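You operate a simulated robot arm through the tools that you are given. There is no shell and no other tool. Be economical: measure what you need, move in short steps, check, and stop when the job is done.

You are at the controls of a simulated two-armed robot. One attempt, no reset.

## Task
Take the box marked air filter and leave it on the shelf marked oil. Then stack the box labelled "fuel filter" from the bench area marked checking on top of the box that says "valve seals". Then fetch the blue cup marked sound and set it on the blue shelf below checking. Then press the yellow button of the spring tester three times. Then put the tin marked paste on the bench area marked checking away on the shelf marked coatings. Then take the black block marked test on the bench area marked checking and put it away on the bench area marked small items. Then put the steel nut with green collar in the inside of the deep grey crate marked to pack. Then take the measuring glass with teal band and leave it on top of the teal box marked fittings. Then put the white tub with green lid on the bench area marked inspection. Then close the drawer marked rings. Then fetch the blue cloth pad with green band and set it on the black mat with purple edge. Then take the yellow brush with green band and leave it on the bench area marked small items. Then pull the drawer marked new ends open. Keep to this order. Set down upright: box marked air filter, tin marked paste, measuring glass with teal band, white tub with green lid, yellow brush with green band.

The check looks at the end state, three seconds after you hand in, the way a careful person would. Anything else that was tipped, shoved, dropped, spilled or broken makes it a failure. Lids that push on must go on centred and level and be pressed home; caps that screw on are set level and turned clockwise until they are tight. Flat cloth is picked up by pressing the open fingertips on it (5 to 10 N) and closing them slowly along it; thin cloth reads only 2 to 8 mm in the jaws.

## Robot
Two 6-joint arms with two-finger parallel grippers on one trunk, on a base that drives. Base frame: it is fixed to the floor where the robot stands at the start and does not move with it; the origin is under the middle of the robot, x ahead of it, y to its left, z up; the surface under the hand at the start is at about z = 90. Lengths are in cm, angles in degrees, forces in N, time in s.
The left shoulder is at the start at [-7.7, 17.7, 83.2], the right one opposite. With the tool pointing down near the work surface each hand reaches from about 10 to 70 cm from the robot's upright axis, wherever it stands, measured 20 degrees to its own side. Places, roughly: bench area marked inspection [100, 250, 90]; bench area marked small items [60, 270, 90]; black block marked test [50, 75, 100]; black mat with purple edge [290, 510, 80]; blue cloth pad with green band (10x8x4 cm) [120, 230, 90]; blue cup marked sound [75, -25, 100]; blue shelf below checking [80, 20, 30]; box marked air filter [50, 0, 100]; box marked door seals, box marked fuel filter, box [75, 0, 100]; drawer marked new ends [-140, -160, 100]; drawer marked rings [200, -170, 80]; inside of the deep grey crate marked to pack (28x2 [96, 446, 92]; measuring glass with teal band [275, -100, 100]; shelf marked coatings [150, 810, 90]; shelf marked oil [140, -200, 50]; steel nut with green collar (4x4x3 cm) [110, 120, 90]; teal box marked fittings [300, -100, 100]; tin marked paste [50, 50, 100]; white tub with green lid (8x8x9 cm) [320, -80, 90]; yellow brush with green band (10x5x5 cm) [110, 180, 90]; yellow button of the spring tester [90, 60, 90]. Payload 1.57 kg a hand.
The tool frame of a hand sits at the grasp point between the pads (the TCP): z along the fingers, y along the line on which they close. The tips reach 3 cm beyond it. Largest opening 8 cm; finger width 1.7, thickness 1.2; the body of the gripper, 4 by 8.2 cm, starts 8 cm behind the TCP.
Orientation is that of the tool frame in the base frame, as [roll, pitch, yaw] about the fixed x, y, z axes, in that order (R = Rz(yaw) Ry(pitch) Rx(roll)). With the fingers straight down and closing along the base's y, the tool's x points along the base's -x, its y along +y and its z along -z.

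## Interface
- The arms move only by the tool arm_command. It takes "left_steps", "right_steps" or both (then of equal length, played together; a hand with none holds still); each is a list of rows, each an object of numbers (a shift or turn left out is 0, a gripper value left out holds the last): "tx", "ty", "tz": the shift along the tool's x, y, z in cm; "rx", "ry", "rz": the turn, a rotation vector about the tool's x, y, z in degrees; "jaw": the finger opening in cm, from 0 to 8. In form: [{"tx": .., "ty": .., "tz": .., "rx": .., "ry": .., "rz": .., "jaw": ..}, ...]. A call has 1 to 12 rows; each row is the pose to reach, as a shift and turn from the pose commanded when the call began, along the tool's axes at that moment. A row lasts 0.2 s, in which the tool goes at most 5 cm and 8.6 degrees; a call with a longer step from one row to the next is refused whole, and so is a gripper value outside its range. Where a pose cannot be reached the arm comes as near as it can. A force on the tool above 40 N (or 10 N above the force at the start of the call, whichever is more), or a blocked arm, ends the call early, and 0.2 s more pass. Each finger travels about 7.2 cm/s and halts on what it meets, pressing with about 34 N; the grip force reading is that of the motor and also rises with nothing between the fingers. The clock runs only during rows and for 0.2 s after the last one: add rows that repeat a pose to give the fingers time. It gives the time, the measured TCP pose, the force on the tool (base axes), the opening and the grip force at its end, in the units of the frame above (readings bear some noise), with the torque about the TCP (base axes, N m) and any sound that the robot's microphone picked up.
- Cameras (640 x 400 px; columns grow to the right, rows downward): "scene" is now at [3.92, 1.48, 156.1]; the picture's right is [0.17, -0.99, 0.00], its down [-0.69, -0.12, -0.72] and it looks along [0.71, 0.12, -0.70] (base axes); focal length 293 px, centre (320, 200). "left" rides on the left gripper at [7.2, 0.7, -12.2] in its tool frame; the picture's right is [-0.09, 1.00, 0.00], its down [-0.84, -0.08, -0.54] and it looks along [-0.54, -0.05, 0.84] (tool axes); focal length 238 px, centre (320, 200). "right" rides on the right gripper at [7.2, -0.7, -12.2] in its tool frame; the picture's right is [0.09, 1.00, 0.00], its down [-0.84, 0.08, -0.54] and it looks along [-0.54, 0.05, 0.84] (tool axes); focal length 238 px, centre (320, 200). There is no depth. A picture from a camera that has moved, and an enlarged one, comes with that camera's place and axes in the base frame and with its lens.
- get_image(camera): a new picture of that camera. It takes no simulated time.
- raise_lower(by): slides the trunk up (or, below 0, down) by that many cm; the arms and the scene camera ride with it, the base frame stays. It gives what a move gives, with no picture.
- steer(legs): drives the robot by 1 to 6 legs, each [ahead, left, turn to the left] in cm, cm and degrees, along the robot's own axes; the way and the turn of a leg run together, so that a leg with both is an arc; at most 150 cm and 180 degrees a leg. The arms and the cameras ride along, it lands a little off, and it stops where it bumps. It gives what a move gives.
- head_to(pan, tilt): turns the head with the scene camera to pan (to the left, within 143 degrees either way) and tilt (down, from -29 to 69), counted from straight ahead of the robot. It gives what a move gives.
- enlarge(camera, box): a new picture of the part [left, top, right, bottom] of that camera's present view, enlarged. It takes no simulated time.
- hand_in(): hands the job in; it is judged then, once.

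Go step by step. Nothing tells you exact positions but the pictures and the camera data: compare them with the known pose of the tool, close in by small moves and look again before you grip or let go. The budget is 556 turns and 356 pictures, counting those below and the enlarged ones. Unless the task says otherwise, let go and move clear before handing in, and close with one line.

The tools are called after "Request:" by a JSON object that holds its "api" and its "payload". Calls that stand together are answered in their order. arm_command: Moves the arms, as the interface text tells. Its arguments: {"type":"object","properties":{"left_steps":{"type":"array","items":{"type":"object","properties":{"tx":{"type":"number"},"ty":{"type":"number"},"tz":{"type":"number"},"rx":{"type":"number"},"ry":{"type":"number"},"rz":{"type":"number"},"jaw":{"type":"number"}}}},"right_steps":{"type":"array","items":{"type":"object","properties":{"tx":{"type":"number"},"ty":{"type":"number"},"tz":{"type":"number"},"rx":{"type":"number"},"ry":{"type":"number"},"rz":{"type":"number"},"jaw":{"type":"number"}}}}},"required":[]} The other tools are called the same way: raise_lower (by) slides the trunk up or down; steer (legs) drives the base; head_to (pan, tilt) turns the head that bears the scene camera; get_image (camera) takes a picture; enlarge (camera, box) takes an enlarged picture of a part of a camera's view; hand_in () hands the job in.

At the start:

```text
clock: 0.0
left_ee_pos: [29.26, 18.98, 134.49]
left_orientation: [180.0, 0.0, -179.9]
left_contact_force: [1.3, 1.1, -0.3]
left_torque: [0.02, -0.04, 0.01]
left_grip_width: 8.02
left_finger_force: 0.0
right_ee_pos: [40.89, -5.88, 127.25]
right_orientation: [-180.0, 0.0, 179.9]
right_contact_force: [-0.4, 0.6, 0.0]
right_torque: [0.0, 0.01, -0.01]
right_grip_width: 8.0
right_finger_force: 0.1
trunk travel left (down, up): [-27.5, 5.3]
robot x, y, heading: [0.09, -0.14, -0.1]
head pan, tilt: [9.8, 44.1]
```

scene: 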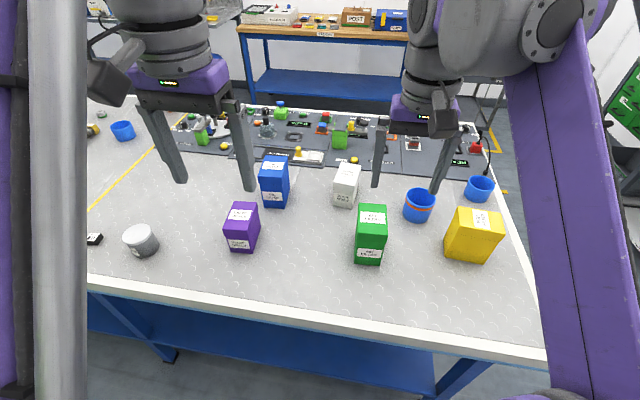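
right: 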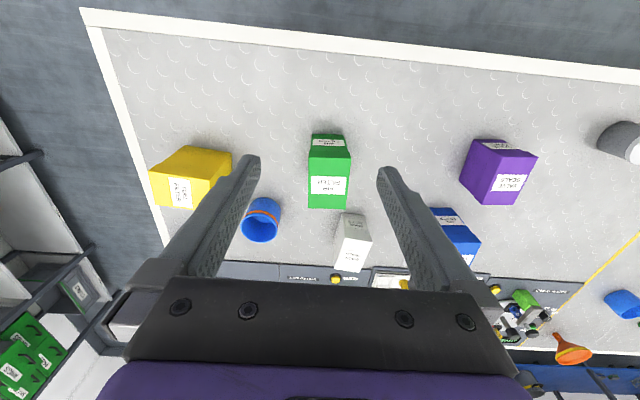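
left: 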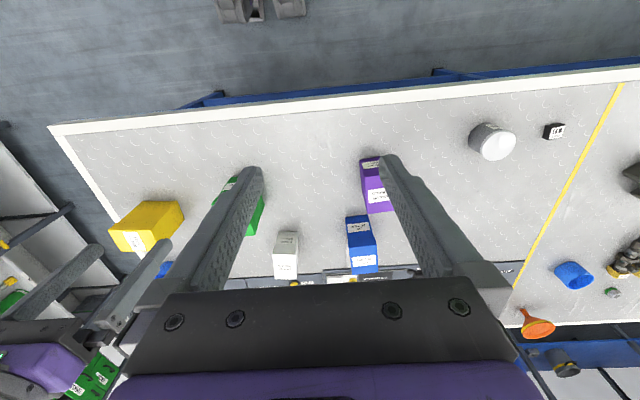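

I see a bench with several boxes (purple, blue, white, green, yellow), a tin, a black block and cups. First I read the labels in enlarged views.

Request:
{"api": "enlarge", "payload": {"camera": "scene", "box": [210, 140, 530, 280]}}

Request:
{"api": "enlarge", "payload": {"camera": "right", "box": [140, 120, 560, 290]}}

```text
2.00 times, centred on (370, 210) of scene
camera zoom: at [3.92, 1.48, 156.1], right [0.17, -0.99, 0.0], down [-0.69, -0.12, -0.72], along [0.71, 0.12, -0.7], focal length 586 px, centre (220, 180)
```

zoom: 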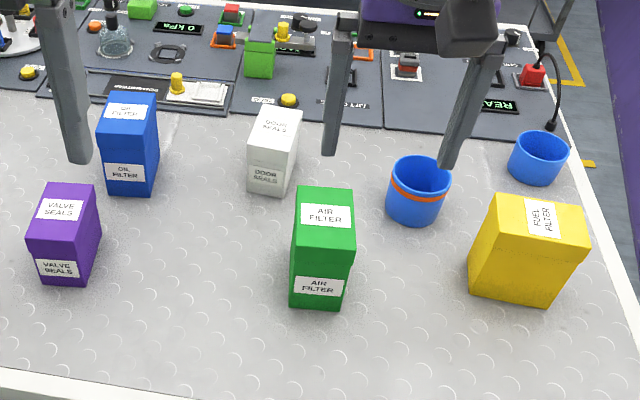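

```text
1.52 times, centred on (350, 205) of right
camera zoom: at [33.82, -6.44, 139.54], right [-0.09, 1.0, 0.0], down [0.84, 0.08, 0.54], along [0.54, 0.05, -0.84], focal length 363 px, centre (274, 192)
```

zoom: 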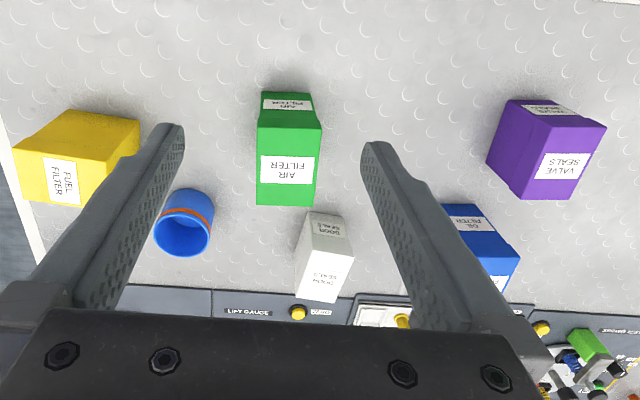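

The green box is "air filter" near [54, -3.5], yellow is fuel filter, purple is valve seals. I look around at the shelf marked oil before deciding how to grip.

Request:
{"api": "head_to", "payload": {"pan": -50, "tilt": 20}}

Request:
{"api": "get_image", "payload": {"camera": "scene"}}

```text
clock: 1.3
left_ee_pos: [29.39, 19.03, 134.54]
left_orientation: [-179.9, 0.0, -180.0]
left_contact_force: [-1.3, -1.0, -0.4]
left_torque: [0.0, -0.03, -0.01]
left_grip_width: 8.0
left_finger_force: 0.0
right_ee_pos: [40.91, -5.73, 127.4]
right_orientation: [180.0, 0.0, -179.9]
right_contact_force: [0.2, 0.5, 0.4]
right_torque: [-0.01, -0.01, -0.04]
right_grip_width: 7.99
right_finger_force: 0.0
trunk travel left (down, up): [-27.5, 5.3]
robot x, y, heading: [0.41, 0.24, -0.2]
head pan, tilt: [-50.0, 20.0]
```

```text
350 pictures are left
camera scene: at [1.82, -7.04, 159.83], right [-0.77, -0.64, 0.0], down [-0.22, 0.26, -0.94], along [0.6, -0.72, -0.34], focal length 293 px, centre (320, 200)
```

scene: 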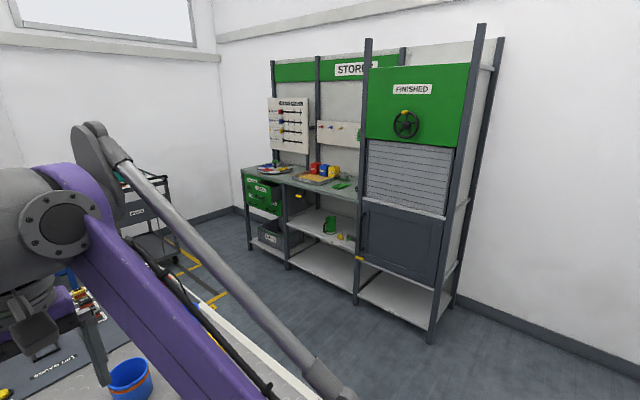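

The stores rack is on the right; I enlarge it to find the oil shelf.

Request:
{"api": "enlarge", "payload": {"camera": "scene", "box": [230, 150, 390, 310]}}

Request:
{"api": "enlarge", "payload": {"camera": "scene", "box": [260, 190, 370, 260]}}

```text
2.50 times, centred on (310, 230) of scene
camera zoom: at [1.82, -7.04, 159.83], right [-0.77, -0.64, 0.0], down [-0.22, 0.26, -0.94], along [0.6, -0.72, -0.34], focal length 732 px, centre (345, 125)
```

zoom: 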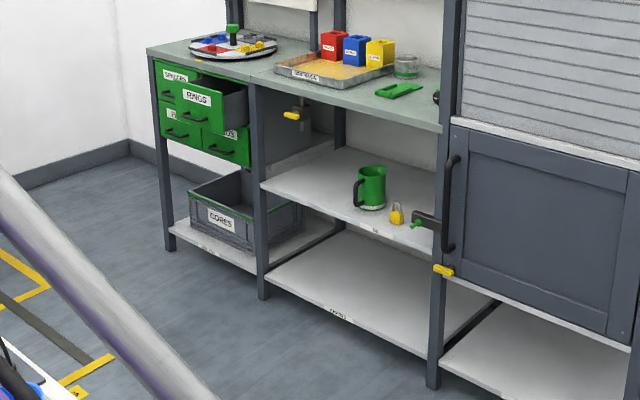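

```text
5.71 times, centred on (315, 225) of scene
camera zoom: at [1.82, -7.04, 159.83], right [-0.77, -0.64, 0.0], down [-0.22, 0.26, -0.94], along [0.6, -0.72, -0.34], focal length 1673 px, centre (349, 57)
```

zoom: 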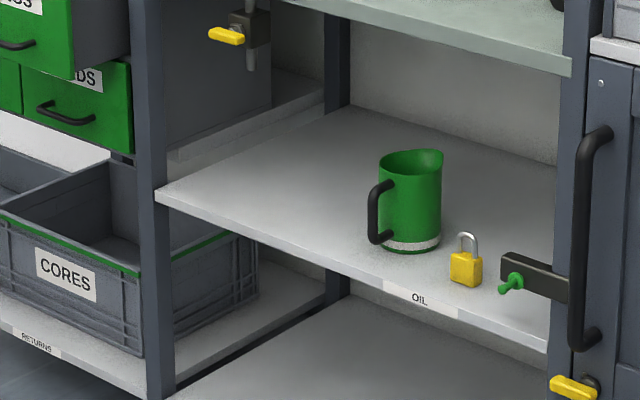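

The oil shelf is the middle shelf at z≈50, front edge at y≈-171, x from 104 to 178, with a jug at about [137,-184]; free space is around x=160. I grip the green box with the tool tilted 45° so it can be slid under the bench top later, first moving to a pre-grasp pose.

Request:
{"api": "arm_command", "payload": {"right_steps": [{"tx": -0.5, "ty": 0.4, "tz": 3, "ry": -7.5, "jaw": 8}, {"tx": -1, "ty": 0.8, "tz": 6, "ry": -15}, {"tx": -1.5, "ty": 1.2, "tz": 9, "ry": -22.5}, {"tx": -2, "ty": 1.6, "tz": 12, "ry": -30}, {"tx": -2.5, "ty": 2, "tz": 15, "ry": -37.5}, {"tx": -3, "ty": 2.3, "tz": 18, "ry": -45}, {"tx": -3, "ty": 2.3, "tz": 18, "ry": -45}]}}

Request:
{"api": "get_image", "payload": {"camera": "right"}}

```text
clock: 2.9
left_ee_pos: [29.32, 19.1, 134.56]
left_orientation: [180.0, 0.0, 180.0]
left_contact_force: [0.8, -0.9, -0.6]
left_torque: [-0.02, 0.03, 0.0]
left_grip_width: 8.02
left_finger_force: 0.0
right_ee_pos: [43.78, -3.43, 109.32]
right_orientation: [-180.0, 45.1, 179.9]
right_contact_force: [0.3, -0.2, -0.2]
right_torque: [0.02, -0.02, 0.03]
right_grip_width: 7.99
right_finger_force: 0.0
trunk travel left (down, up): [-27.5, 5.3]
robot x, y, heading: [0.38, -0.22, -0.2]
head pan, tilt: [-50.0, 20.0]
```

```text
347 pictures are left
camera right: at [30.15, -3.98, 112.8], right [-0.07, 1.0, -0.07], down [0.21, 0.08, 0.98], along [0.98, 0.05, -0.21], focal length 238 px, centre (320, 200)
```

right: 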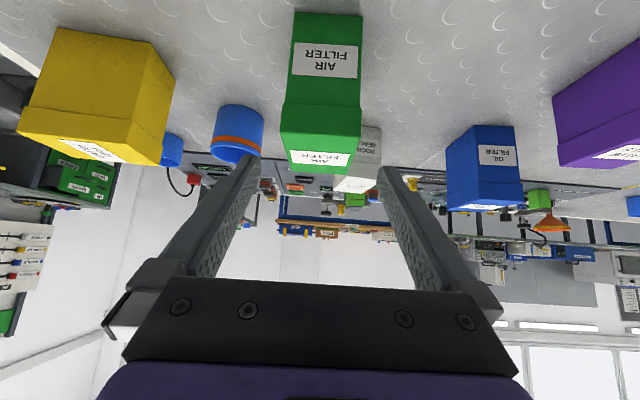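

The box lies between the fingers in the picture; I enlarge to get exact edges.

Request:
{"api": "enlarge", "payload": {"camera": "right", "box": [240, 0, 420, 200]}}

Request:
{"api": "head_to", "payload": {"pan": 0, "tilt": 45}}

Request:
{"api": "get_image", "payload": {"camera": "scene"}}

```text
2.00 times, centred on (330, 100) of right
camera zoom: at [30.15, -3.98, 112.8], right [-0.07, 1.0, -0.07], down [0.21, 0.08, 0.98], along [0.98, 0.05, -0.21], focal length 477 px, centre (300, 400)
```

zoom: 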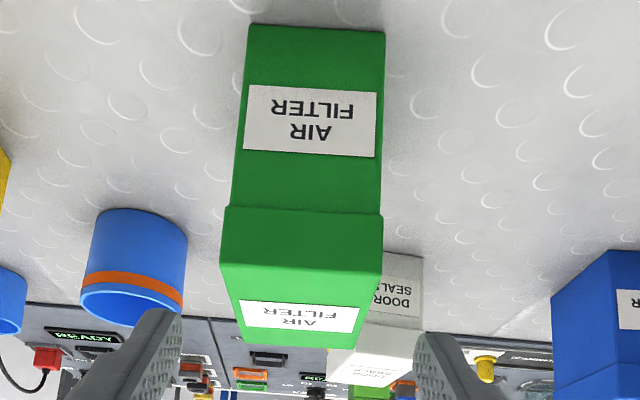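

```text
clock: 4.1
left_ee_pos: [29.37, 19.02, 134.5]
left_orientation: [-180.0, 0.0, 180.0]
left_contact_force: [-0.8, -0.5, -0.4]
left_torque: [0.01, -0.02, -0.02]
left_grip_width: 7.99
left_finger_force: 0.0
right_ee_pos: [43.73, -3.35, 109.34]
right_orientation: [-179.9, 45.0, 180.0]
right_contact_force: [-0.3, 0.2, -0.2]
right_torque: [0.02, 0.03, 0.03]
right_grip_width: 8.0
right_finger_force: 0.1
trunk travel left (down, up): [-27.5, 5.3]
robot x, y, heading: [0.12, -0.09, 0.1]
head pan, tilt: [0.0, 45.0]
```

```text
345 pictures are left
camera scene: at [3.97, 0.08, 155.97], right [0.0, -1.0, 0.0], down [-0.71, 0.0, -0.71], along [0.71, 0.0, -0.71], focal length 293 px, centre (320, 200)
```

scene: 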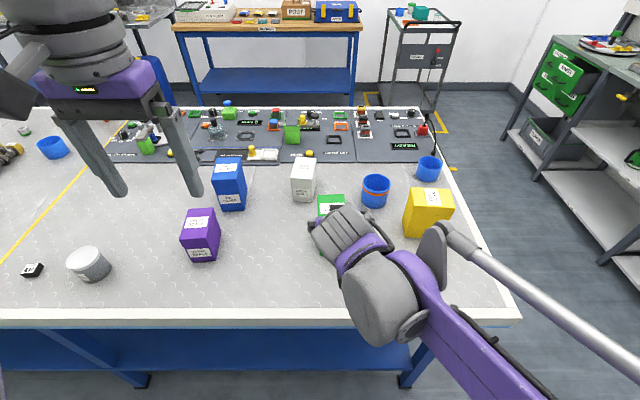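

The box spans y≈-6.8..0.2, top z≈103.3, front x≈49.2. I move the open fingers around it.

Request:
{"api": "arm_command", "payload": {"right_steps": [{"tx": 1.0, "ty": 0.1, "tz": 3}, {"tx": 2, "ty": 0.1, "tz": 7}, {"tx": 2.1, "ty": 0.1, "tz": 11}, {"tx": 2.1, "ty": 0.1, "tz": 14.5}, {"tx": 2.1, "ty": 0.1, "tz": 14.5}]}}

Request:
{"api": "get_image", "payload": {"camera": "right"}}

```text
clock: 5.3
left_ee_pos: [29.28, 19.17, 134.62]
left_orientation: [180.0, 0.0, 180.0]
left_contact_force: [-0.2, -0.1, -0.5]
left_torque: [0.01, -0.03, 0.0]
left_grip_width: 8.03
left_finger_force: 0.0
right_ee_pos: [52.68, -3.34, 97.92]
right_orientation: [-180.0, 45.1, -179.9]
right_contact_force: [-1.0, -0.2, 0.2]
right_torque: [0.0, 0.0, -0.02]
right_grip_width: 8.0
right_finger_force: 0.0
trunk travel left (down, up): [-27.5, 5.3]
robot x, y, heading: [-0.12, -0.41, -0.1]
head pan, tilt: [0.0, 45.0]
```

```text
344 pictures are left
camera right: at [39.07, -3.86, 101.37], right [-0.06, 1.0, -0.06], down [0.21, 0.08, 0.98], along [0.98, 0.05, -0.21], focal length 238 px, centre (320, 200)
```

right: 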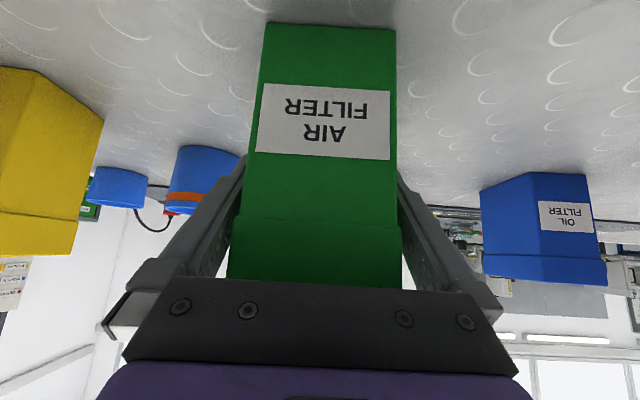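

The box is between the fingers. I close and lift a little.

Request:
{"api": "arm_command", "payload": {"right_steps": [{"jaw": 6}, {"jaw": 5.5}, {"jaw": 5.5}]}}

```text
clock: 6.1
left_ee_pos: [29.37, 19.14, 134.67]
left_orientation: [180.0, -0.1, -180.0]
left_contact_force: [-0.4, 0.8, 0.2]
left_torque: [0.01, 0.02, 0.0]
left_grip_width: 8.01
left_finger_force: 0.0
right_ee_pos: [52.81, -3.1, 97.84]
right_orientation: [180.0, 45.0, -179.9]
right_contact_force: [0.5, 2.0, 0.1]
right_torque: [0.2, -0.1, 0.08]
right_grip_width: 6.78
right_finger_force: 34.0
trunk travel left (down, up): [-27.5, 5.3]
robot x, y, heading: [-0.01, -0.14, -0.1]
head pan, tilt: [0.0, 45.0]
```

Request:
{"api": "arm_command", "payload": {"right_steps": [{"tx": -2, "tz": -2}, {"tx": -4.5, "tz": -4.5}, {"tx": -7.5, "tz": -7.5}, {"tx": -10.5, "tz": -10.5}, {"tx": -9, "tz": -14}, {"tx": -7, "tz": -18}, {"tx": -5, "tz": -22}, {"tx": -5, "tz": -22}]}}

Request:
{"api": "get_image", "payload": {"camera": "scene"}}

Request:
{"api": "get_image", "payload": {"camera": "right"}}

```text
clock: 7.9
left_ee_pos: [29.51, 18.97, 134.52]
left_orientation: [180.0, 0.1, 179.9]
left_contact_force: [0.4, 0.1, 0.3]
left_torque: [-0.02, 0.02, 0.01]
left_grip_width: 8.01
left_finger_force: 0.0
right_ee_pos: [40.58, -3.13, 116.57]
right_orientation: [-179.9, 45.0, -180.0]
right_contact_force: [-0.3, 0.2, -3.1]
right_torque: [-0.01, 0.01, 0.02]
right_grip_width: 6.78
right_finger_force: 34.5
trunk travel left (down, up): [-27.5, 5.3]
robot x, y, heading: [0.09, -0.18, -0.1]
head pan, tilt: [0.0, 45.0]
```

```text
343 pictures are left
camera scene: at [4.09, 0.12, 155.97], right [0.0, -1.0, 0.0], down [-0.71, 0.0, -0.71], along [0.71, 0.0, -0.71], focal length 293 px, centre (320, 200)
```

scene: 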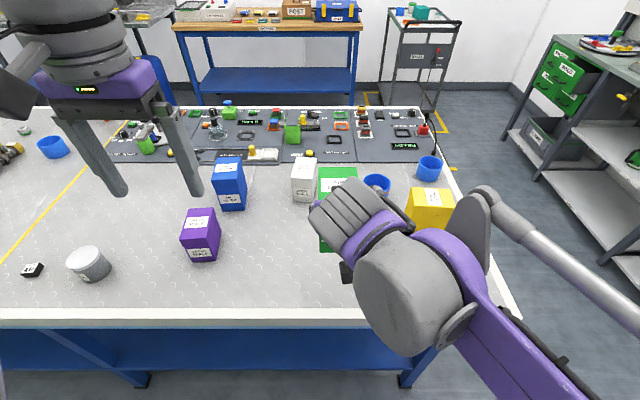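

```text
342 pictures are left
camera right: at [26.9, -3.87, 120.25], right [-0.06, 1.0, -0.07], down [0.21, 0.08, 0.97], along [0.98, 0.05, -0.21], focal length 238 px, centre (320, 200)
```

right: 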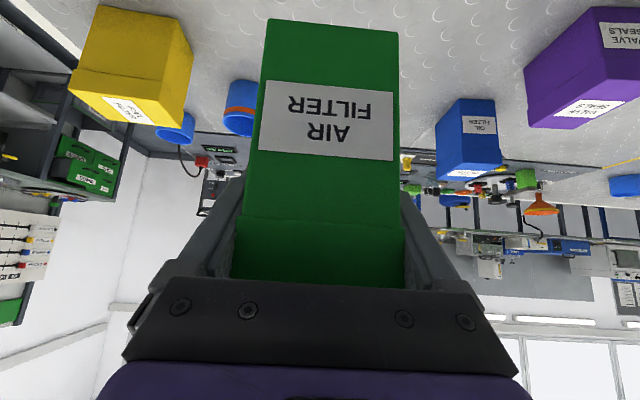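

Box held. I back off from the bench and drive around towards the stores rack.

Request:
{"api": "steer", "payload": {"legs": [[-25, 0, 0], [0, -105, 0], [0, 0, -90]]}}

Request:
{"api": "head_to", "payload": {"pan": 45, "tilt": 30}}

Request:
{"api": "get_image", "payload": {"camera": "scene"}}

```text
clock: 22.5
left_ee_pos: [-6.7, -132.39, 134.56]
left_orientation: [180.0, 0.0, 89.1]
left_contact_force: [-0.3, 1.3, 0.3]
left_torque: [0.01, -0.04, 0.02]
left_grip_width: 8.0
left_finger_force: 0.0
right_ee_pos: [-29.16, -143.31, 116.73]
right_orientation: [179.9, 45.0, 89.2]
right_contact_force: [0.9, -0.4, -1.6]
right_torque: [0.03, -0.01, 0.02]
right_grip_width: 6.78
right_finger_force: 33.6
trunk travel left (down, up): [-27.5, 5.3]
robot x, y, heading: [-25.43, -103.03, -90.6]
head pan, tilt: [0.0, 45.0]
```

```text
clock: 23.6
left_ee_pos: [-6.72, -132.43, 134.52]
left_orientation: [179.9, 0.1, 89.2]
left_contact_force: [0.5, -0.7, -0.5]
left_torque: [0.02, 0.0, -0.03]
left_grip_width: 7.99
left_finger_force: 0.0
right_ee_pos: [-29.29, -143.19, 116.72]
right_orientation: [179.9, 45.0, 89.2]
right_contact_force: [0.3, -0.6, -2.9]
right_torque: [0.03, 0.0, 0.0]
right_grip_width: 6.75
right_finger_force: 34.2
trunk travel left (down, up): [-27.5, 5.3]
robot x, y, heading: [-25.42, -103.2, -90.9]
head pan, tilt: [45.0, 30.0]
```

```text
341 pictures are left
camera scene: at [-19.11, -105.12, 158.23], right [-0.72, -0.7, 0.0], down [-0.35, 0.36, -0.87], along [0.6, -0.62, -0.5], focal length 293 px, centre (320, 200)
```

scene: 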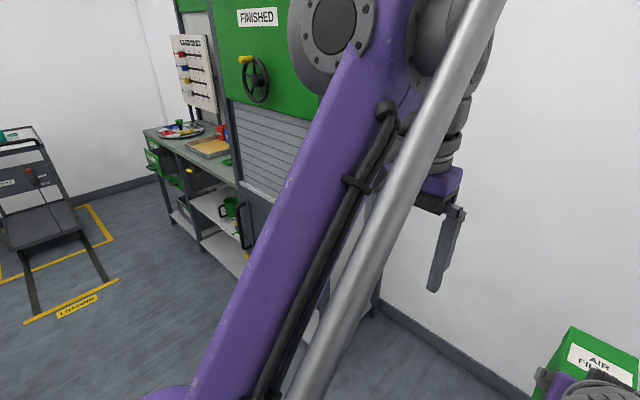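

The corridor along the rack is free. I strafe left along it to x≈160.

Request:
{"api": "steer", "payload": {"legs": [[0, 0, 0.9], [0, 95, 0], [0, 90, 0]]}}

Request:
{"api": "head_to", "payload": {"pan": 0, "tilt": 50}}

Request:
{"api": "get_image", "payload": {"camera": "scene"}}

Request:
{"api": "get_image", "payload": {"camera": "right"}}

```text
clock: 40.2
left_ee_pos: [176.12, -129.02, 134.63]
left_orientation: [180.0, -0.1, 91.1]
left_contact_force: [-0.2, 0.0, -0.9]
left_torque: [0.02, 0.01, 0.0]
left_grip_width: 7.99
left_finger_force: 0.1
right_ee_pos: [154.06, -140.56, 116.67]
right_orientation: [-180.0, 45.0, 91.1]
right_contact_force: [0.7, 0.1, -2.6]
right_torque: [0.07, -0.01, 0.03]
right_grip_width: 6.8
right_finger_force: 34.1
trunk travel left (down, up): [-27.5, 5.3]
robot x, y, heading: [156.63, -99.9, -89.1]
head pan, tilt: [45.0, 30.0]
```

```text
clock: 41.4
left_ee_pos: [176.28, -129.0, 134.6]
left_orientation: [180.0, 0.0, 91.1]
left_contact_force: [-0.4, -0.2, 0.2]
left_torque: [0.02, 0.04, 0.01]
left_grip_width: 7.99
left_finger_force: 0.1
right_ee_pos: [154.04, -140.47, 116.77]
right_orientation: [180.0, 45.0, 91.0]
right_contact_force: [1.1, -0.2, -3.2]
right_torque: [0.05, -0.01, 0.0]
right_grip_width: 6.79
right_finger_force: 33.9
trunk travel left (down, up): [-27.5, 5.3]
robot x, y, heading: [156.48, -99.88, -89.1]
head pan, tilt: [0.0, 50.0]
```

```text
340 pictures are left
camera scene: at [156.59, -103.53, 155.28], right [-1.0, -0.02, 0.0], down [-0.02, 0.77, -0.64], along [0.01, -0.64, -0.77], focal length 293 px, centre (320, 200)
```

scene: 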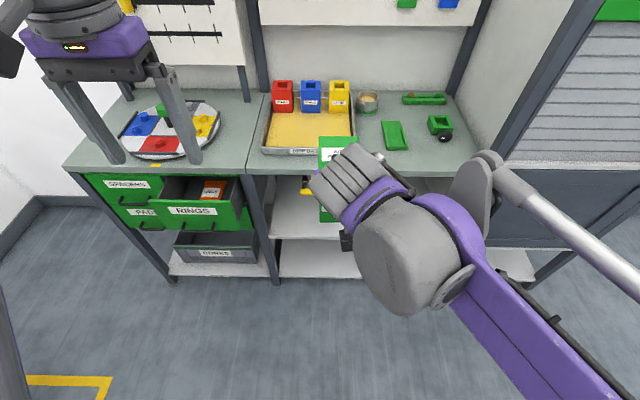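

```text
339 pictures are left
camera right: at [153.2, -126.87, 120.24], right [0.99, 0.08, -0.07], down [0.08, -0.21, 0.97], along [0.07, -0.97, -0.21], focal length 238 px, centre (320, 200)
```

right: 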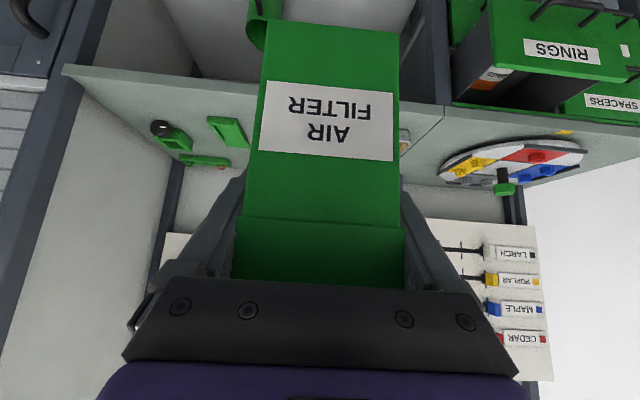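

The oil shelf lies ahead below the bench top. I lower the trunk, keeping the hand outside the rack.

Request:
{"api": "raise_lower", "payload": {"by": -27}}

Request:
{"api": "arm_command", "payload": {"right_steps": [{"tx": 3, "tz": 3}, {"tx": 6, "tz": 6}, {"tx": 9, "tz": 9}, {"tx": 12, "tz": 12}, {"tx": 15, "tz": 15}, {"tx": 15, "tz": 15}]}}

Request:
{"api": "get_image", "payload": {"camera": "right"}}

Request:
{"api": "get_image", "payload": {"camera": "scene"}}

```text
clock: 44.1
left_ee_pos: [176.22, -132.35, 104.22]
left_orientation: [-180.0, -5.2, 91.1]
left_contact_force: [0.4, -0.2, -0.8]
left_torque: [0.01, -0.01, 0.02]
left_grip_width: 7.98
left_finger_force: 0.1
right_ee_pos: [154.08, -140.73, 89.83]
right_orientation: [-180.0, 45.1, 91.1]
right_contact_force: [0.2, 1.3, -3.0]
right_torque: [0.03, 0.0, -0.01]
right_grip_width: 6.77
right_finger_force: 34.0
trunk travel left (down, up): [-0.5, 32.3]
robot x, y, heading: [156.33, -100.16, -89.0]
head pan, tilt: [0.0, 50.0]
```

```text
clock: 45.5
left_ee_pos: [176.24, -132.41, 104.14]
left_orientation: [-179.9, -5.2, 91.1]
left_contact_force: [-0.3, -0.5, -0.2]
left_torque: [0.0, 0.04, -0.01]
left_grip_width: 8.0
left_finger_force: 0.0
right_ee_pos: [154.17, -140.7, 68.58]
right_orientation: [-180.0, 45.0, 91.1]
right_contact_force: [-0.9, 0.7, -2.6]
right_torque: [0.02, 0.0, 0.02]
right_grip_width: 6.78
right_finger_force: 33.9
trunk travel left (down, up): [-0.5, 32.3]
robot x, y, heading: [156.28, -100.02, -88.8]
head pan, tilt: [0.0, 50.0]
```

```text
338 pictures are left
camera right: at [153.36, -126.95, 71.99], right [0.99, 0.08, -0.07], down [0.08, -0.21, 0.97], along [0.07, -0.97, -0.21], focal length 238 px, centre (320, 200)
```

right: 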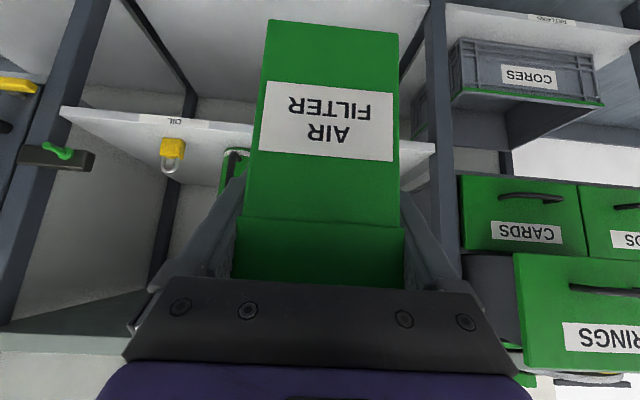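

```text
337 pictures are left
camera scene: at [156.67, -108.54, 127.81], right [-1.0, -0.02, 0.0], down [-0.01, 0.77, -0.64], along [0.01, -0.64, -0.77], focal length 293 px, centre (320, 200)
```

scene: 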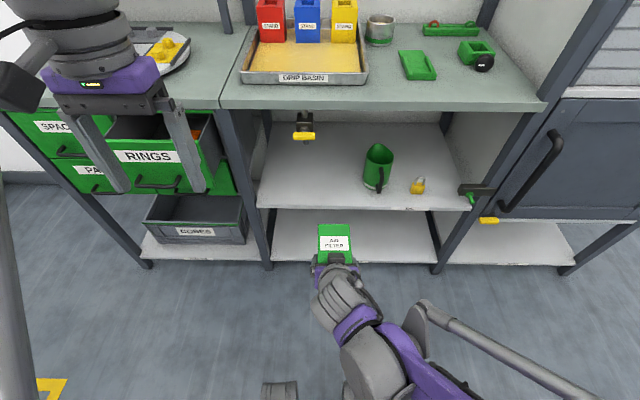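

The shelf is free left of the jug; a tap hangs near x≈162, so I aim at x≈151.5. I drive forward in part and lower the hand to z≈61.

Request:
{"api": "steer", "payload": {"legs": [[20, -2.5, -1]]}}

Request:
{"api": "arm_command", "payload": {"right_steps": [{"tx": 3, "tz": 3}, {"tx": 5.4, "tz": 5.4}, {"tx": 5.4, "tz": 5.4}]}}

Request:
{"api": "get_image", "payload": {"camera": "scene"}}

Request:
{"api": "get_image", "payload": {"camera": "right"}}

```text
clock: 47.1
left_ee_pos: [173.3, -152.51, 104.15]
left_orientation: [180.0, -5.3, 89.8]
left_contact_force: [0.9, -0.6, -0.1]
left_torque: [0.03, -0.01, 0.01]
left_grip_width: 8.0
left_finger_force: 0.0
right_ee_pos: [151.16, -160.42, 68.43]
right_orientation: [-180.0, 45.0, 89.9]
right_contact_force: [0.2, 0.5, -2.0]
right_torque: [0.01, 0.02, 0.04]
right_grip_width: 6.77
right_finger_force: 34.3
trunk travel left (down, up): [-0.5, 32.3]
robot x, y, heading: [154.06, -119.49, -90.2]
head pan, tilt: [0.0, 50.0]
```

```text
clock: 47.9
left_ee_pos: [173.23, -152.56, 104.23]
left_orientation: [180.0, -5.2, 89.9]
left_contact_force: [0.2, -0.4, -1.0]
left_torque: [-0.02, -0.02, 0.0]
left_grip_width: 7.99
left_finger_force: 0.0
right_ee_pos: [151.29, -160.39, 60.68]
right_orientation: [179.9, 45.0, 90.0]
right_contact_force: [0.7, -1.1, -1.8]
right_torque: [0.07, 0.02, 0.02]
right_grip_width: 6.76
right_finger_force: 34.3
trunk travel left (down, up): [-0.5, 32.3]
robot x, y, heading: [154.37, -119.58, -90.3]
head pan, tilt: [0.0, 50.0]
```

```text
336 pictures are left
camera scene: at [154.18, -128.29, 127.81], right [-1.0, 0.0, 0.0], down [0.0, 0.77, -0.64], along [0.0, -0.64, -0.77], focal length 293 px, centre (320, 200)
```

scene: 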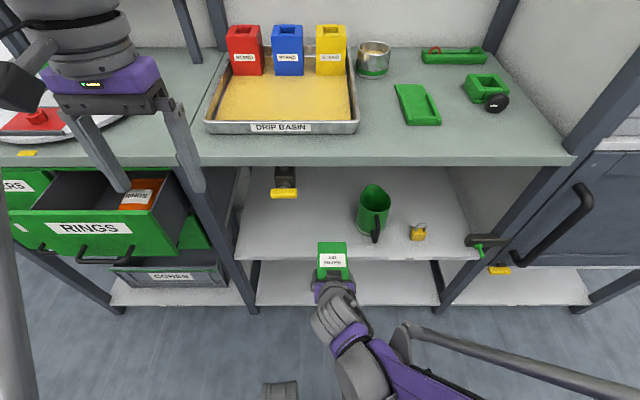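

```text
335 pictures are left
camera right: at [150.65, -146.76, 64.26], right [1.0, 0.06, -0.07], down [0.08, -0.21, 0.97], along [0.05, -0.98, -0.21], focal length 238 px, centre (320, 200)
```

right: 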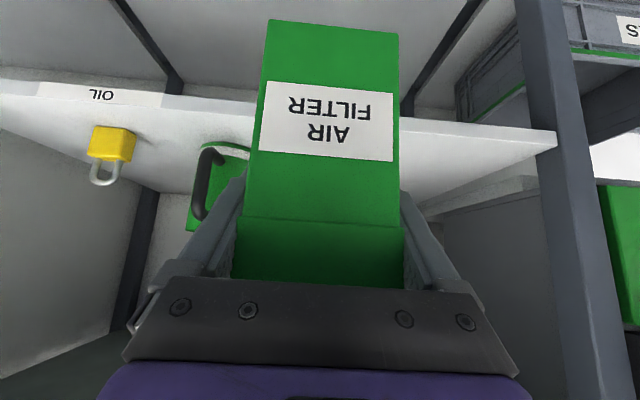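

Clear. I raise slightly and slide the box in over the shelf with the arm.

Request:
{"api": "arm_command", "payload": {"right_steps": [{"tx": -0.7, "tz": -0.7}, {"tx": -3.7, "tz": 2.3}, {"tx": -6.7, "tz": 5.3}, {"tx": -9.7, "tz": 8.3}, {"tx": -12.7, "tz": 11.3}, {"tx": -16, "tz": 14.6}, {"tx": -16, "tz": 14.6}]}}

Request:
{"api": "get_image", "payload": {"camera": "scene"}}

Request:
{"api": "get_image", "payload": {"camera": "right"}}

```text
clock: 49.5
left_ee_pos: [173.22, -152.56, 104.17]
left_orientation: [-180.0, -5.2, 89.9]
left_contact_force: [1.0, -0.4, 0.1]
left_torque: [-0.04, -0.01, 0.01]
left_grip_width: 8.0
left_finger_force: 0.0
right_ee_pos: [150.82, -181.92, 61.97]
right_orientation: [-180.0, 45.0, 89.9]
right_contact_force: [-0.6, 1.0, -2.4]
right_torque: [0.07, 0.02, 0.06]
right_grip_width: 6.8
right_finger_force: 33.5
trunk travel left (down, up): [-0.5, 32.3]
robot x, y, heading: [153.76, -119.9, -90.2]
head pan, tilt: [0.0, 50.0]
```

```text
334 pictures are left
camera scene: at [154.18, -128.28, 127.81], right [-1.0, 0.0, 0.0], down [0.0, 0.77, -0.64], along [0.0, -0.64, -0.77], focal length 293 px, centre (320, 200)
```

scene: 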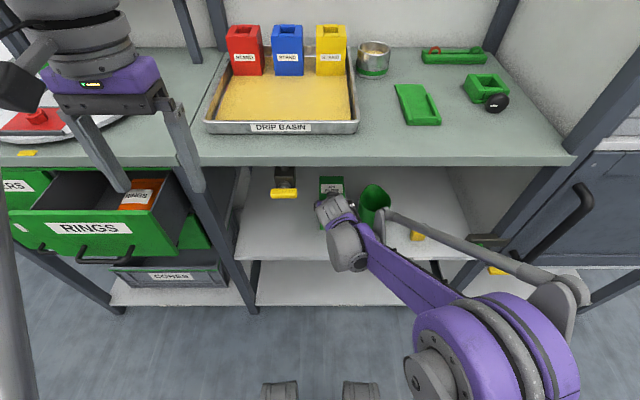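

```text
333 pictures are left
camera right: at [150.24, -168.3, 65.46], right [1.0, 0.06, -0.07], down [0.08, -0.21, 0.97], along [0.05, -0.98, -0.21], focal length 238 px, centre (320, 200)
```

right: 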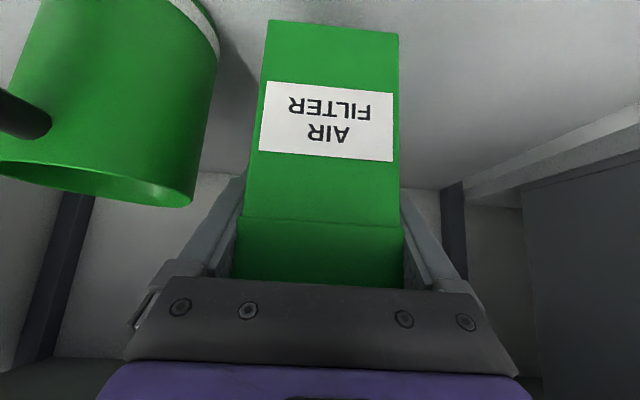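

Request:
{"api": "arm_command", "payload": {"right_steps": [{"tx": 0.7, "tz": 0.7}, {"tx": 1.4, "tz": 1.4}, {"tx": 2.1, "tz": 2.1}, {"tx": 2.5, "tz": 2.5}]}}

Request:
{"api": "get_image", "payload": {"camera": "right"}}

```text
clock: 50.5
left_ee_pos: [173.34, -152.65, 104.18]
left_orientation: [180.0, -5.2, 89.8]
left_contact_force: [0.5, -0.5, 0.0]
left_torque: [0.0, 0.01, -0.01]
left_grip_width: 7.98
left_finger_force: 0.1
right_ee_pos: [150.98, -182.09, 58.38]
right_orientation: [179.9, 45.0, 90.0]
right_contact_force: [-0.1, 0.0, -3.6]
right_torque: [0.05, 0.05, 0.0]
right_grip_width: 6.78
right_finger_force: 34.2
trunk travel left (down, up): [-0.5, 32.3]
robot x, y, heading: [154.02, -119.74, -90.3]
head pan, tilt: [0.0, 50.0]
```

```text
332 pictures are left
camera right: at [150.39, -168.25, 61.87], right [1.0, 0.06, -0.06], down [0.08, -0.21, 0.97], along [0.05, -0.98, -0.21], focal length 238 px, centre (320, 200)
```

right: 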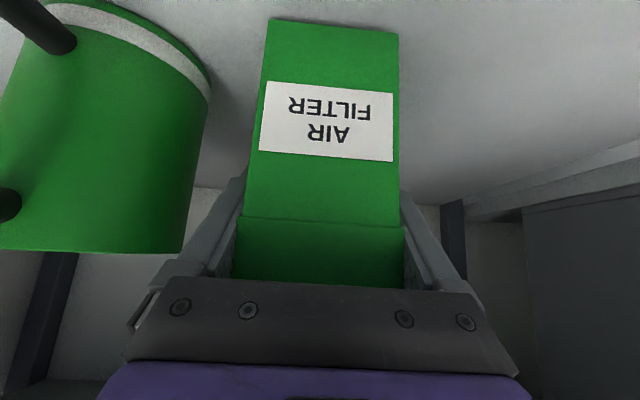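

Request:
{"api": "arm_command", "payload": {"right_steps": [{"tx": 0.35, "tz": 0.35}, {"tx": 0.7, "tz": 0.7}, {"tx": 0.7, "tz": 0.7}]}}

```text
clock: 51.3
left_ee_pos: [173.32, -152.29, 104.28]
left_orientation: [-179.9, -5.1, 89.9]
left_contact_force: [-0.3, -0.7, 0.0]
left_torque: [0.06, 0.04, -0.03]
left_grip_width: 7.98
left_finger_force: 0.0
right_ee_pos: [151.04, -181.91, 57.66]
right_orientation: [-179.9, 45.3, 90.0]
right_contact_force: [-3.9, 1.5, 37.2]
right_torque: [-0.38, 0.19, -0.3]
right_grip_width: 6.68
right_finger_force: 33.4
trunk travel left (down, up): [-0.5, 32.3]
robot x, y, heading: [154.2, -119.65, -90.2]
head pan, tilt: [0.0, 50.0]
```

Contact reached. I ease up slightly and open.

Request:
{"api": "arm_command", "payload": {"right_steps": [{"tx": -0.12, "tz": -0.12}, {"tx": -0.16, "tz": -0.16}, {"tx": -0.16, "tz": -0.16, "jaw": 8}, {"tx": -0.16, "tz": -0.16, "jaw": 8}, {"tx": -0.16, "tz": -0.16, "jaw": 8}]}}

Request:
{"api": "get_image", "payload": {"camera": "right"}}

```text
clock: 52.5
left_ee_pos: [173.32, -152.56, 104.16]
left_orientation: [180.0, -5.2, 90.0]
left_contact_force: [-0.1, 0.2, 0.1]
left_torque: [0.01, 0.0, -0.02]
left_grip_width: 7.97
left_finger_force: 0.1
right_ee_pos: [151.07, -181.96, 57.58]
right_orientation: [180.0, 45.0, 89.9]
right_contact_force: [-0.7, 0.5, 0.7]
right_torque: [0.01, -0.03, 0.01]
right_grip_width: 8.0
right_finger_force: 0.1
trunk travel left (down, up): [-0.5, 32.3]
robot x, y, heading: [154.25, -119.69, -90.2]
head pan, tilt: [0.0, 50.0]
```

```text
331 pictures are left
camera right: at [150.44, -168.17, 61.13], right [1.0, 0.06, -0.07], down [0.08, -0.21, 0.97], along [0.05, -0.98, -0.21], focal length 238 px, centre (320, 200)
```

right: 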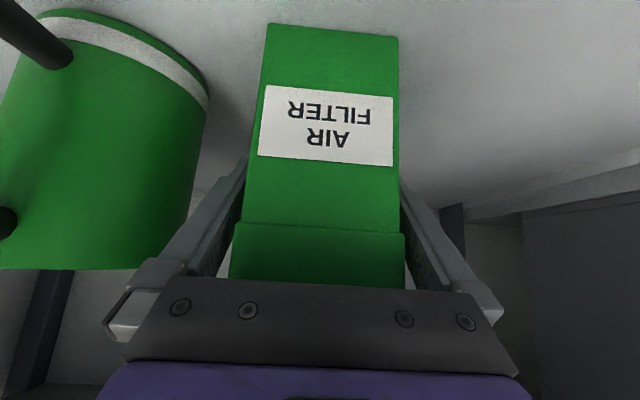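

Request:
{"api": "arm_command", "payload": {"right_steps": [{"tx": 2, "tz": -2}, {"tx": 4, "tz": -5}, {"tx": 7, "tz": -8}, {"tx": 10, "tz": -11}, {"tx": 12, "tz": -14}, {"tx": 14, "tz": -17}, {"tx": 14, "tz": -17}]}}

Request:
{"api": "get_image", "payload": {"camera": "right"}}

Request:
{"api": "get_image", "payload": {"camera": "scene"}}

```text
clock: 54.1
left_ee_pos: [173.27, -152.49, 104.21]
left_orientation: [179.9, -5.1, 90.0]
left_contact_force: [0.1, -0.5, 0.5]
left_torque: [-0.03, -0.03, 0.0]
left_grip_width: 8.01
left_finger_force: 0.0
right_ee_pos: [151.54, -159.9, 59.7]
right_orientation: [-180.0, 45.0, 89.8]
right_contact_force: [-0.5, -0.1, -0.4]
right_torque: [-0.04, -0.01, 0.0]
right_grip_width: 8.0
right_finger_force: 0.1
trunk travel left (down, up): [-0.5, 32.3]
robot x, y, heading: [154.26, -120.08, -90.1]
head pan, tilt: [0.0, 50.0]
```

```text
330 pictures are left
camera right: at [150.76, -146.2, 63.23], right [1.0, 0.06, -0.07], down [0.08, -0.21, 0.97], along [0.05, -0.98, -0.21], focal length 238 px, centre (320, 200)
```

right: 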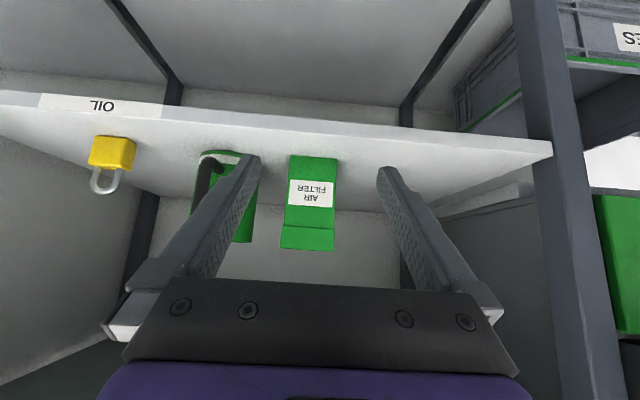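

```text
329 pictures are left
camera scene: at [154.19, -128.3, 127.81], right [-1.0, 0.0, 0.0], down [0.0, 0.77, -0.64], along [0.0, -0.64, -0.77], focal length 293 px, centre (320, 200)
```

scene: 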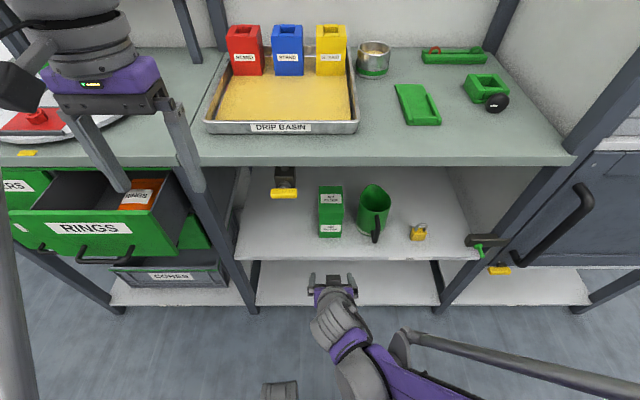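

Air filter stands on the oil shelf. I drive back to the bench and raise the trunk.

Request:
{"api": "steer", "payload": {"legs": [[-20, 0, 0], [0, -95, 0], [0, -86, 0], [0, 0, 90]]}}

Request:
{"api": "raise_lower", "payload": {"by": 27}}

```text
clock: 75.1
left_ee_pos: [9.56, -80.03, 104.23]
left_orientation: [180.0, -5.2, 179.1]
left_contact_force: [0.2, -0.1, 1.1]
left_torque: [-0.01, 0.0, 0.0]
left_grip_width: 7.99
left_finger_force: 0.0
right_ee_pos: [16.62, -102.03, 59.72]
right_orientation: [180.0, 45.1, 179.0]
right_contact_force: [0.6, -0.1, -0.5]
right_torque: [-0.03, 0.03, 0.0]
right_grip_width: 8.01
right_finger_force: 0.1
trunk travel left (down, up): [-0.5, 32.3]
robot x, y, heading: [-23.66, -98.58, -0.8]
head pan, tilt: [0.0, 50.0]
```

```text
clock: 77.8
left_ee_pos: [9.42, -80.01, 131.18]
left_orientation: [-180.0, -5.3, 179.1]
left_contact_force: [-0.5, -0.4, 0.4]
left_torque: [-0.02, 0.02, -0.01]
left_grip_width: 8.01
left_finger_force: 0.2
right_ee_pos: [16.53, -101.96, 86.76]
right_orientation: [-179.9, 45.0, 179.1]
right_contact_force: [0.4, -0.5, -0.2]
right_torque: [0.01, -0.01, -0.03]
right_grip_width: 7.99
right_finger_force: 0.0
trunk travel left (down, up): [-27.5, 5.3]
robot x, y, heading: [-23.66, -98.21, -1.1]
head pan, tilt: [0.0, 50.0]
```

Request:
{"api": "arm_command", "payload": {"right_steps": [{"tx": -2.4, "tz": -2.4, "ry": 5}, {"tx": -4.8, "tz": -4.8, "ry": 10}, {"tx": -7.2, "tz": -7.2, "ry": 15}, {"tx": -9.6, "tz": -9.6, "ry": 20}, {"tx": -12, "tz": -12, "ry": 25}, {"tx": -14.4, "tz": -14.4, "ry": 30}, {"tx": -16.8, "tz": -16.8, "ry": 35}, {"tx": -19.2, "tz": -19.2, "ry": 40}, {"tx": -21.6, "tz": -21.6, "ry": 45}, {"tx": -24, "tz": -24, "ry": 45}, {"tx": -26.4, "tz": -26.4, "ry": 45}, {"tx": -26.4, "tz": -26.4, "ry": 45}]}}

Request:
{"api": "steer", "payload": {"legs": [[0, 0, 1], [0, 78, 0], [23, 0, 0]]}}

Request:
{"api": "get_image", "payload": {"camera": "scene"}}

Request:
{"api": "get_image", "payload": {"camera": "right"}}

```text
clock: 80.4
left_ee_pos: [9.41, -80.05, 131.3]
left_orientation: [-180.0, -5.3, 179.2]
left_contact_force: [0.9, 0.2, 0.0]
left_torque: [-0.01, 0.03, 0.0]
left_grip_width: 8.01
left_finger_force: 0.1
right_ee_pos: [16.45, -102.17, 124.08]
right_orientation: [180.0, -0.1, 179.1]
right_contact_force: [-0.2, -0.1, -0.6]
right_torque: [-0.01, 0.02, -0.05]
right_grip_width: 8.0
right_finger_force: 0.1
trunk travel left (down, up): [-27.5, 5.3]
robot x, y, heading: [-23.33, -98.71, -0.9]
head pan, tilt: [0.0, 50.0]
```

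```text
clock: 89.3
left_ee_pos: [32.15, -2.06, 131.23]
left_orientation: [180.0, -5.2, 179.9]
left_contact_force: [0.3, -0.1, -0.6]
left_torque: [0.0, 0.04, -0.04]
left_grip_width: 7.99
left_finger_force: 0.0
right_ee_pos: [39.56, -24.11, 124.01]
right_orientation: [180.0, 0.0, 179.9]
right_contact_force: [0.1, 0.4, 1.7]
right_torque: [0.0, -0.01, 0.01]
right_grip_width: 7.98
right_finger_force: 0.0
trunk travel left (down, up): [-27.5, 5.3]
robot x, y, heading: [-0.82, -20.77, 0.1]
head pan, tilt: [0.0, 50.0]
```

```text
328 pictures are left
camera scene: at [2.93, -20.99, 155.27], right [0.0, -1.0, 0.0], down [-0.77, 0.0, -0.64], along [0.64, 0.0, -0.77], focal length 293 px, centre (320, 200)
```

scene: 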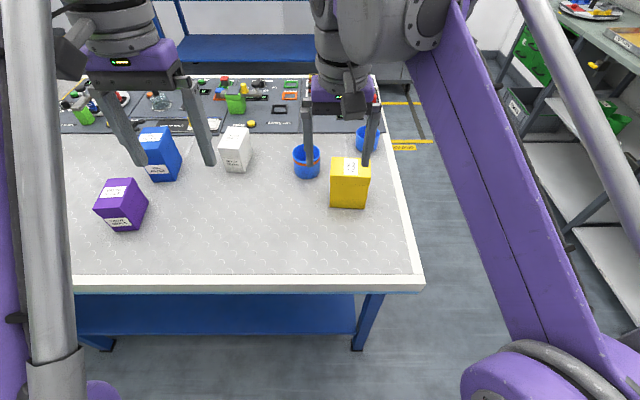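

```text
327 pictures are left
camera right: at [32.32, -24.71, 136.19], right [-0.09, 1.0, 0.0], down [0.84, 0.08, 0.54], along [0.54, 0.05, -0.84], focal length 238 px, centre (320, 200)
```

right: 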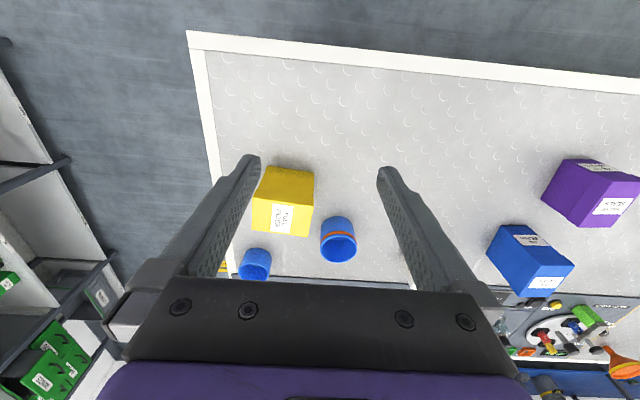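

Purple and yellow boxes both visible. I zoom on both for size and orientation.

Request:
{"api": "enlarge", "payload": {"camera": "scene", "box": [280, 120, 400, 220]}}

Request:
{"api": "enlarge", "payload": {"camera": "scene", "box": [70, 120, 270, 250]}}

Request:
{"api": "enlarge", "payload": {"camera": "right", "box": [230, 150, 390, 290]}}

```text
4.00 times, centred on (340, 170) of scene
camera zoom: at [2.93, -20.99, 155.27], right [0.0, -1.0, 0.0], down [-0.77, 0.0, -0.64], along [0.64, 0.0, -0.77], focal length 1171 px, centre (240, 320)
```

zoom: 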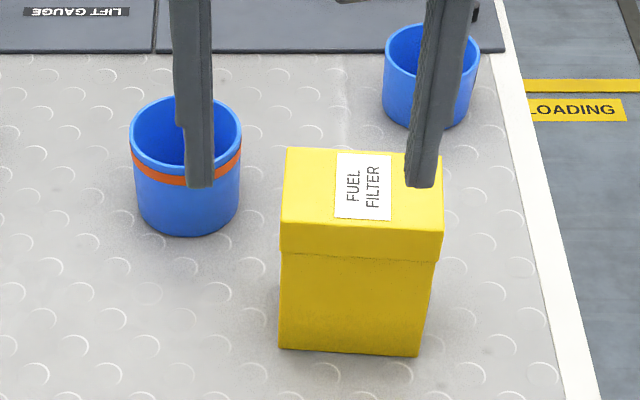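

```text
3.08 times, centred on (170, 185) of scene
camera zoom: at [2.93, -20.99, 155.27], right [0.0, -1.0, 0.0], down [-0.77, 0.0, -0.64], along [0.64, 0.0, -0.77], focal length 901 px, centre (782, 246)
```

zoom: 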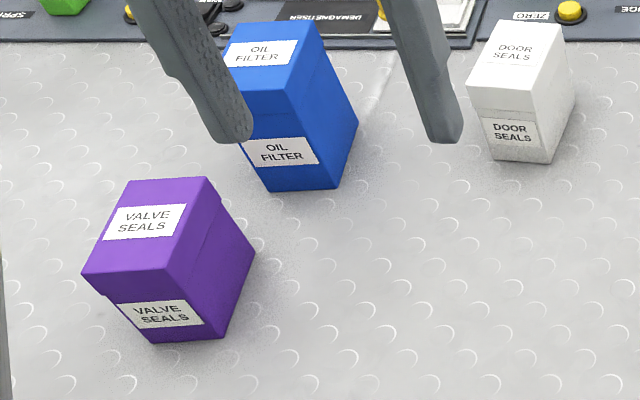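

```text
2.86 times, centred on (310, 220) of right
camera zoom: at [32.32, -24.71, 136.19], right [-0.09, 1.0, 0.0], down [0.84, 0.08, 0.54], along [0.54, 0.05, -0.84], focal length 681 px, centre (349, 143)
```

zoom: 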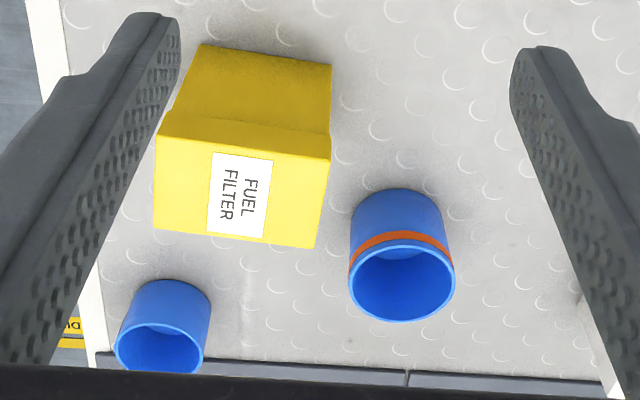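

Yellow box: centre ≈[58,-29], top 103, 7 cm along x and 9.8 along y, turned about -3°. Purple is only ~10 cm tall, near [51,31]. I turn the right wrist about 87° and go above the yellow box.

Request:
{"api": "arm_command", "payload": {"right_steps": [{"tx": -1.7, "ty": -0.5, "tz": 0.8, "rz": -8}, {"tx": -3.4, "ty": -1, "tz": 1.6, "rz": -16}, {"tx": -5.1, "ty": -1.5, "tz": 2.4, "rz": -24}, {"tx": -6.8, "ty": -2, "tz": 3.2, "rz": -32}, {"tx": -8.5, "ty": -2.5, "tz": 4, "rz": -40}, {"tx": -10.2, "ty": -3, "tz": 4.8, "rz": -48}, {"tx": -11.9, "ty": -3.5, "tz": 5.6, "rz": -56}, {"tx": -13.6, "ty": -4, "tz": 6.4, "rz": -64}, {"tx": -15.3, "ty": -4.4, "tz": 7.2, "rz": -72}, {"tx": -17, "ty": -4.7, "tz": 8, "rz": -80}, {"tx": -18.4, "ty": -4.9, "tz": 8, "rz": -87}, {"tx": -18.4, "ty": -4.9, "tz": 8, "rz": -87}]}}

Request:
{"api": "get_image", "payload": {"camera": "right"}}

Request:
{"api": "get_image", "payload": {"camera": "scene"}}

```text
clock: 91.9
left_ee_pos: [32.32, -2.01, 131.2]
left_orientation: [-180.0, -5.3, 179.8]
left_contact_force: [0.5, -0.1, -0.1]
left_torque: [0.01, 0.02, 0.01]
left_grip_width: 7.98
left_finger_force: 0.1
right_ee_pos: [56.57, -29.2, 114.55]
right_orientation: [-180.0, 0.0, -92.9]
right_contact_force: [0.2, -0.1, -0.3]
right_torque: [0.03, -0.05, 0.0]
right_grip_width: 8.01
right_finger_force: 0.0
right hand out of reach, approached as far as the arm can: row 10, 11, 12
trunk travel left (down, up): [-27.5, 5.3]
robot x, y, heading: [0.13, -21.29, 0.1]
head pan, tilt: [0.0, 50.0]
```

```text
323 pictures are left
camera right: at [56.99, -36.37, 126.82], right [-1.0, -0.04, 0.0], down [-0.03, 0.84, 0.54], along [-0.02, 0.54, -0.84], focal length 238 px, centre (320, 200)
```

right: 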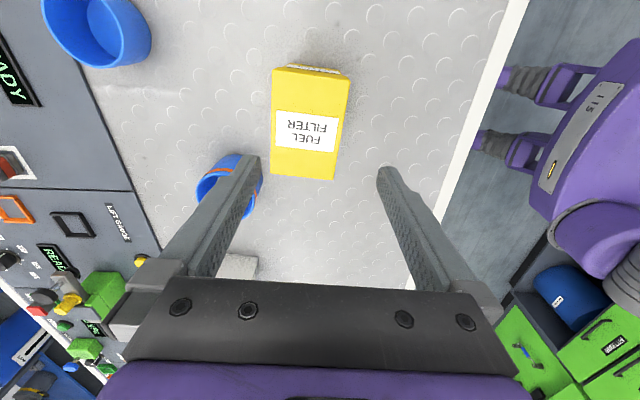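

```text
322 pictures are left
camera scene: at [3.1, -20.97, 155.28], right [0.0, -1.0, 0.0], down [-0.77, 0.0, -0.64], along [0.64, 0.0, -0.77], focal length 293 px, centre (320, 200)
```

scene: 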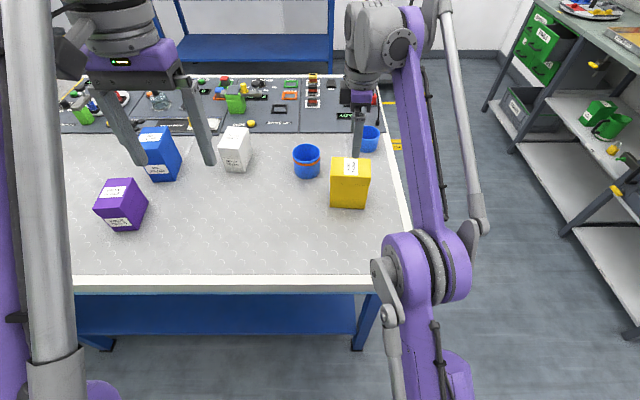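

Request:
{"api": "steer", "payload": {"legs": [[5, 0, 0]]}}

```text
clock: 92.8
left_ee_pos: [37.03, -2.11, 131.22]
left_orientation: [-180.0, -5.2, 179.8]
left_contact_force: [-1.1, 0.5, 0.7]
left_torque: [-0.02, 0.03, 0.01]
left_grip_width: 7.99
left_finger_force: 0.1
right_ee_pos: [61.46, -29.12, 114.77]
right_orientation: [-180.0, -0.1, -93.0]
right_contact_force: [-0.4, -0.6, 0.2]
right_torque: [-0.01, 0.0, 0.0]
right_grip_width: 8.01
right_finger_force: 0.0
trunk travel left (down, up): [-27.5, 5.3]
robot x, y, heading: [4.22, -21.2, 0.1]
head pan, tilt: [0.0, 50.0]
```

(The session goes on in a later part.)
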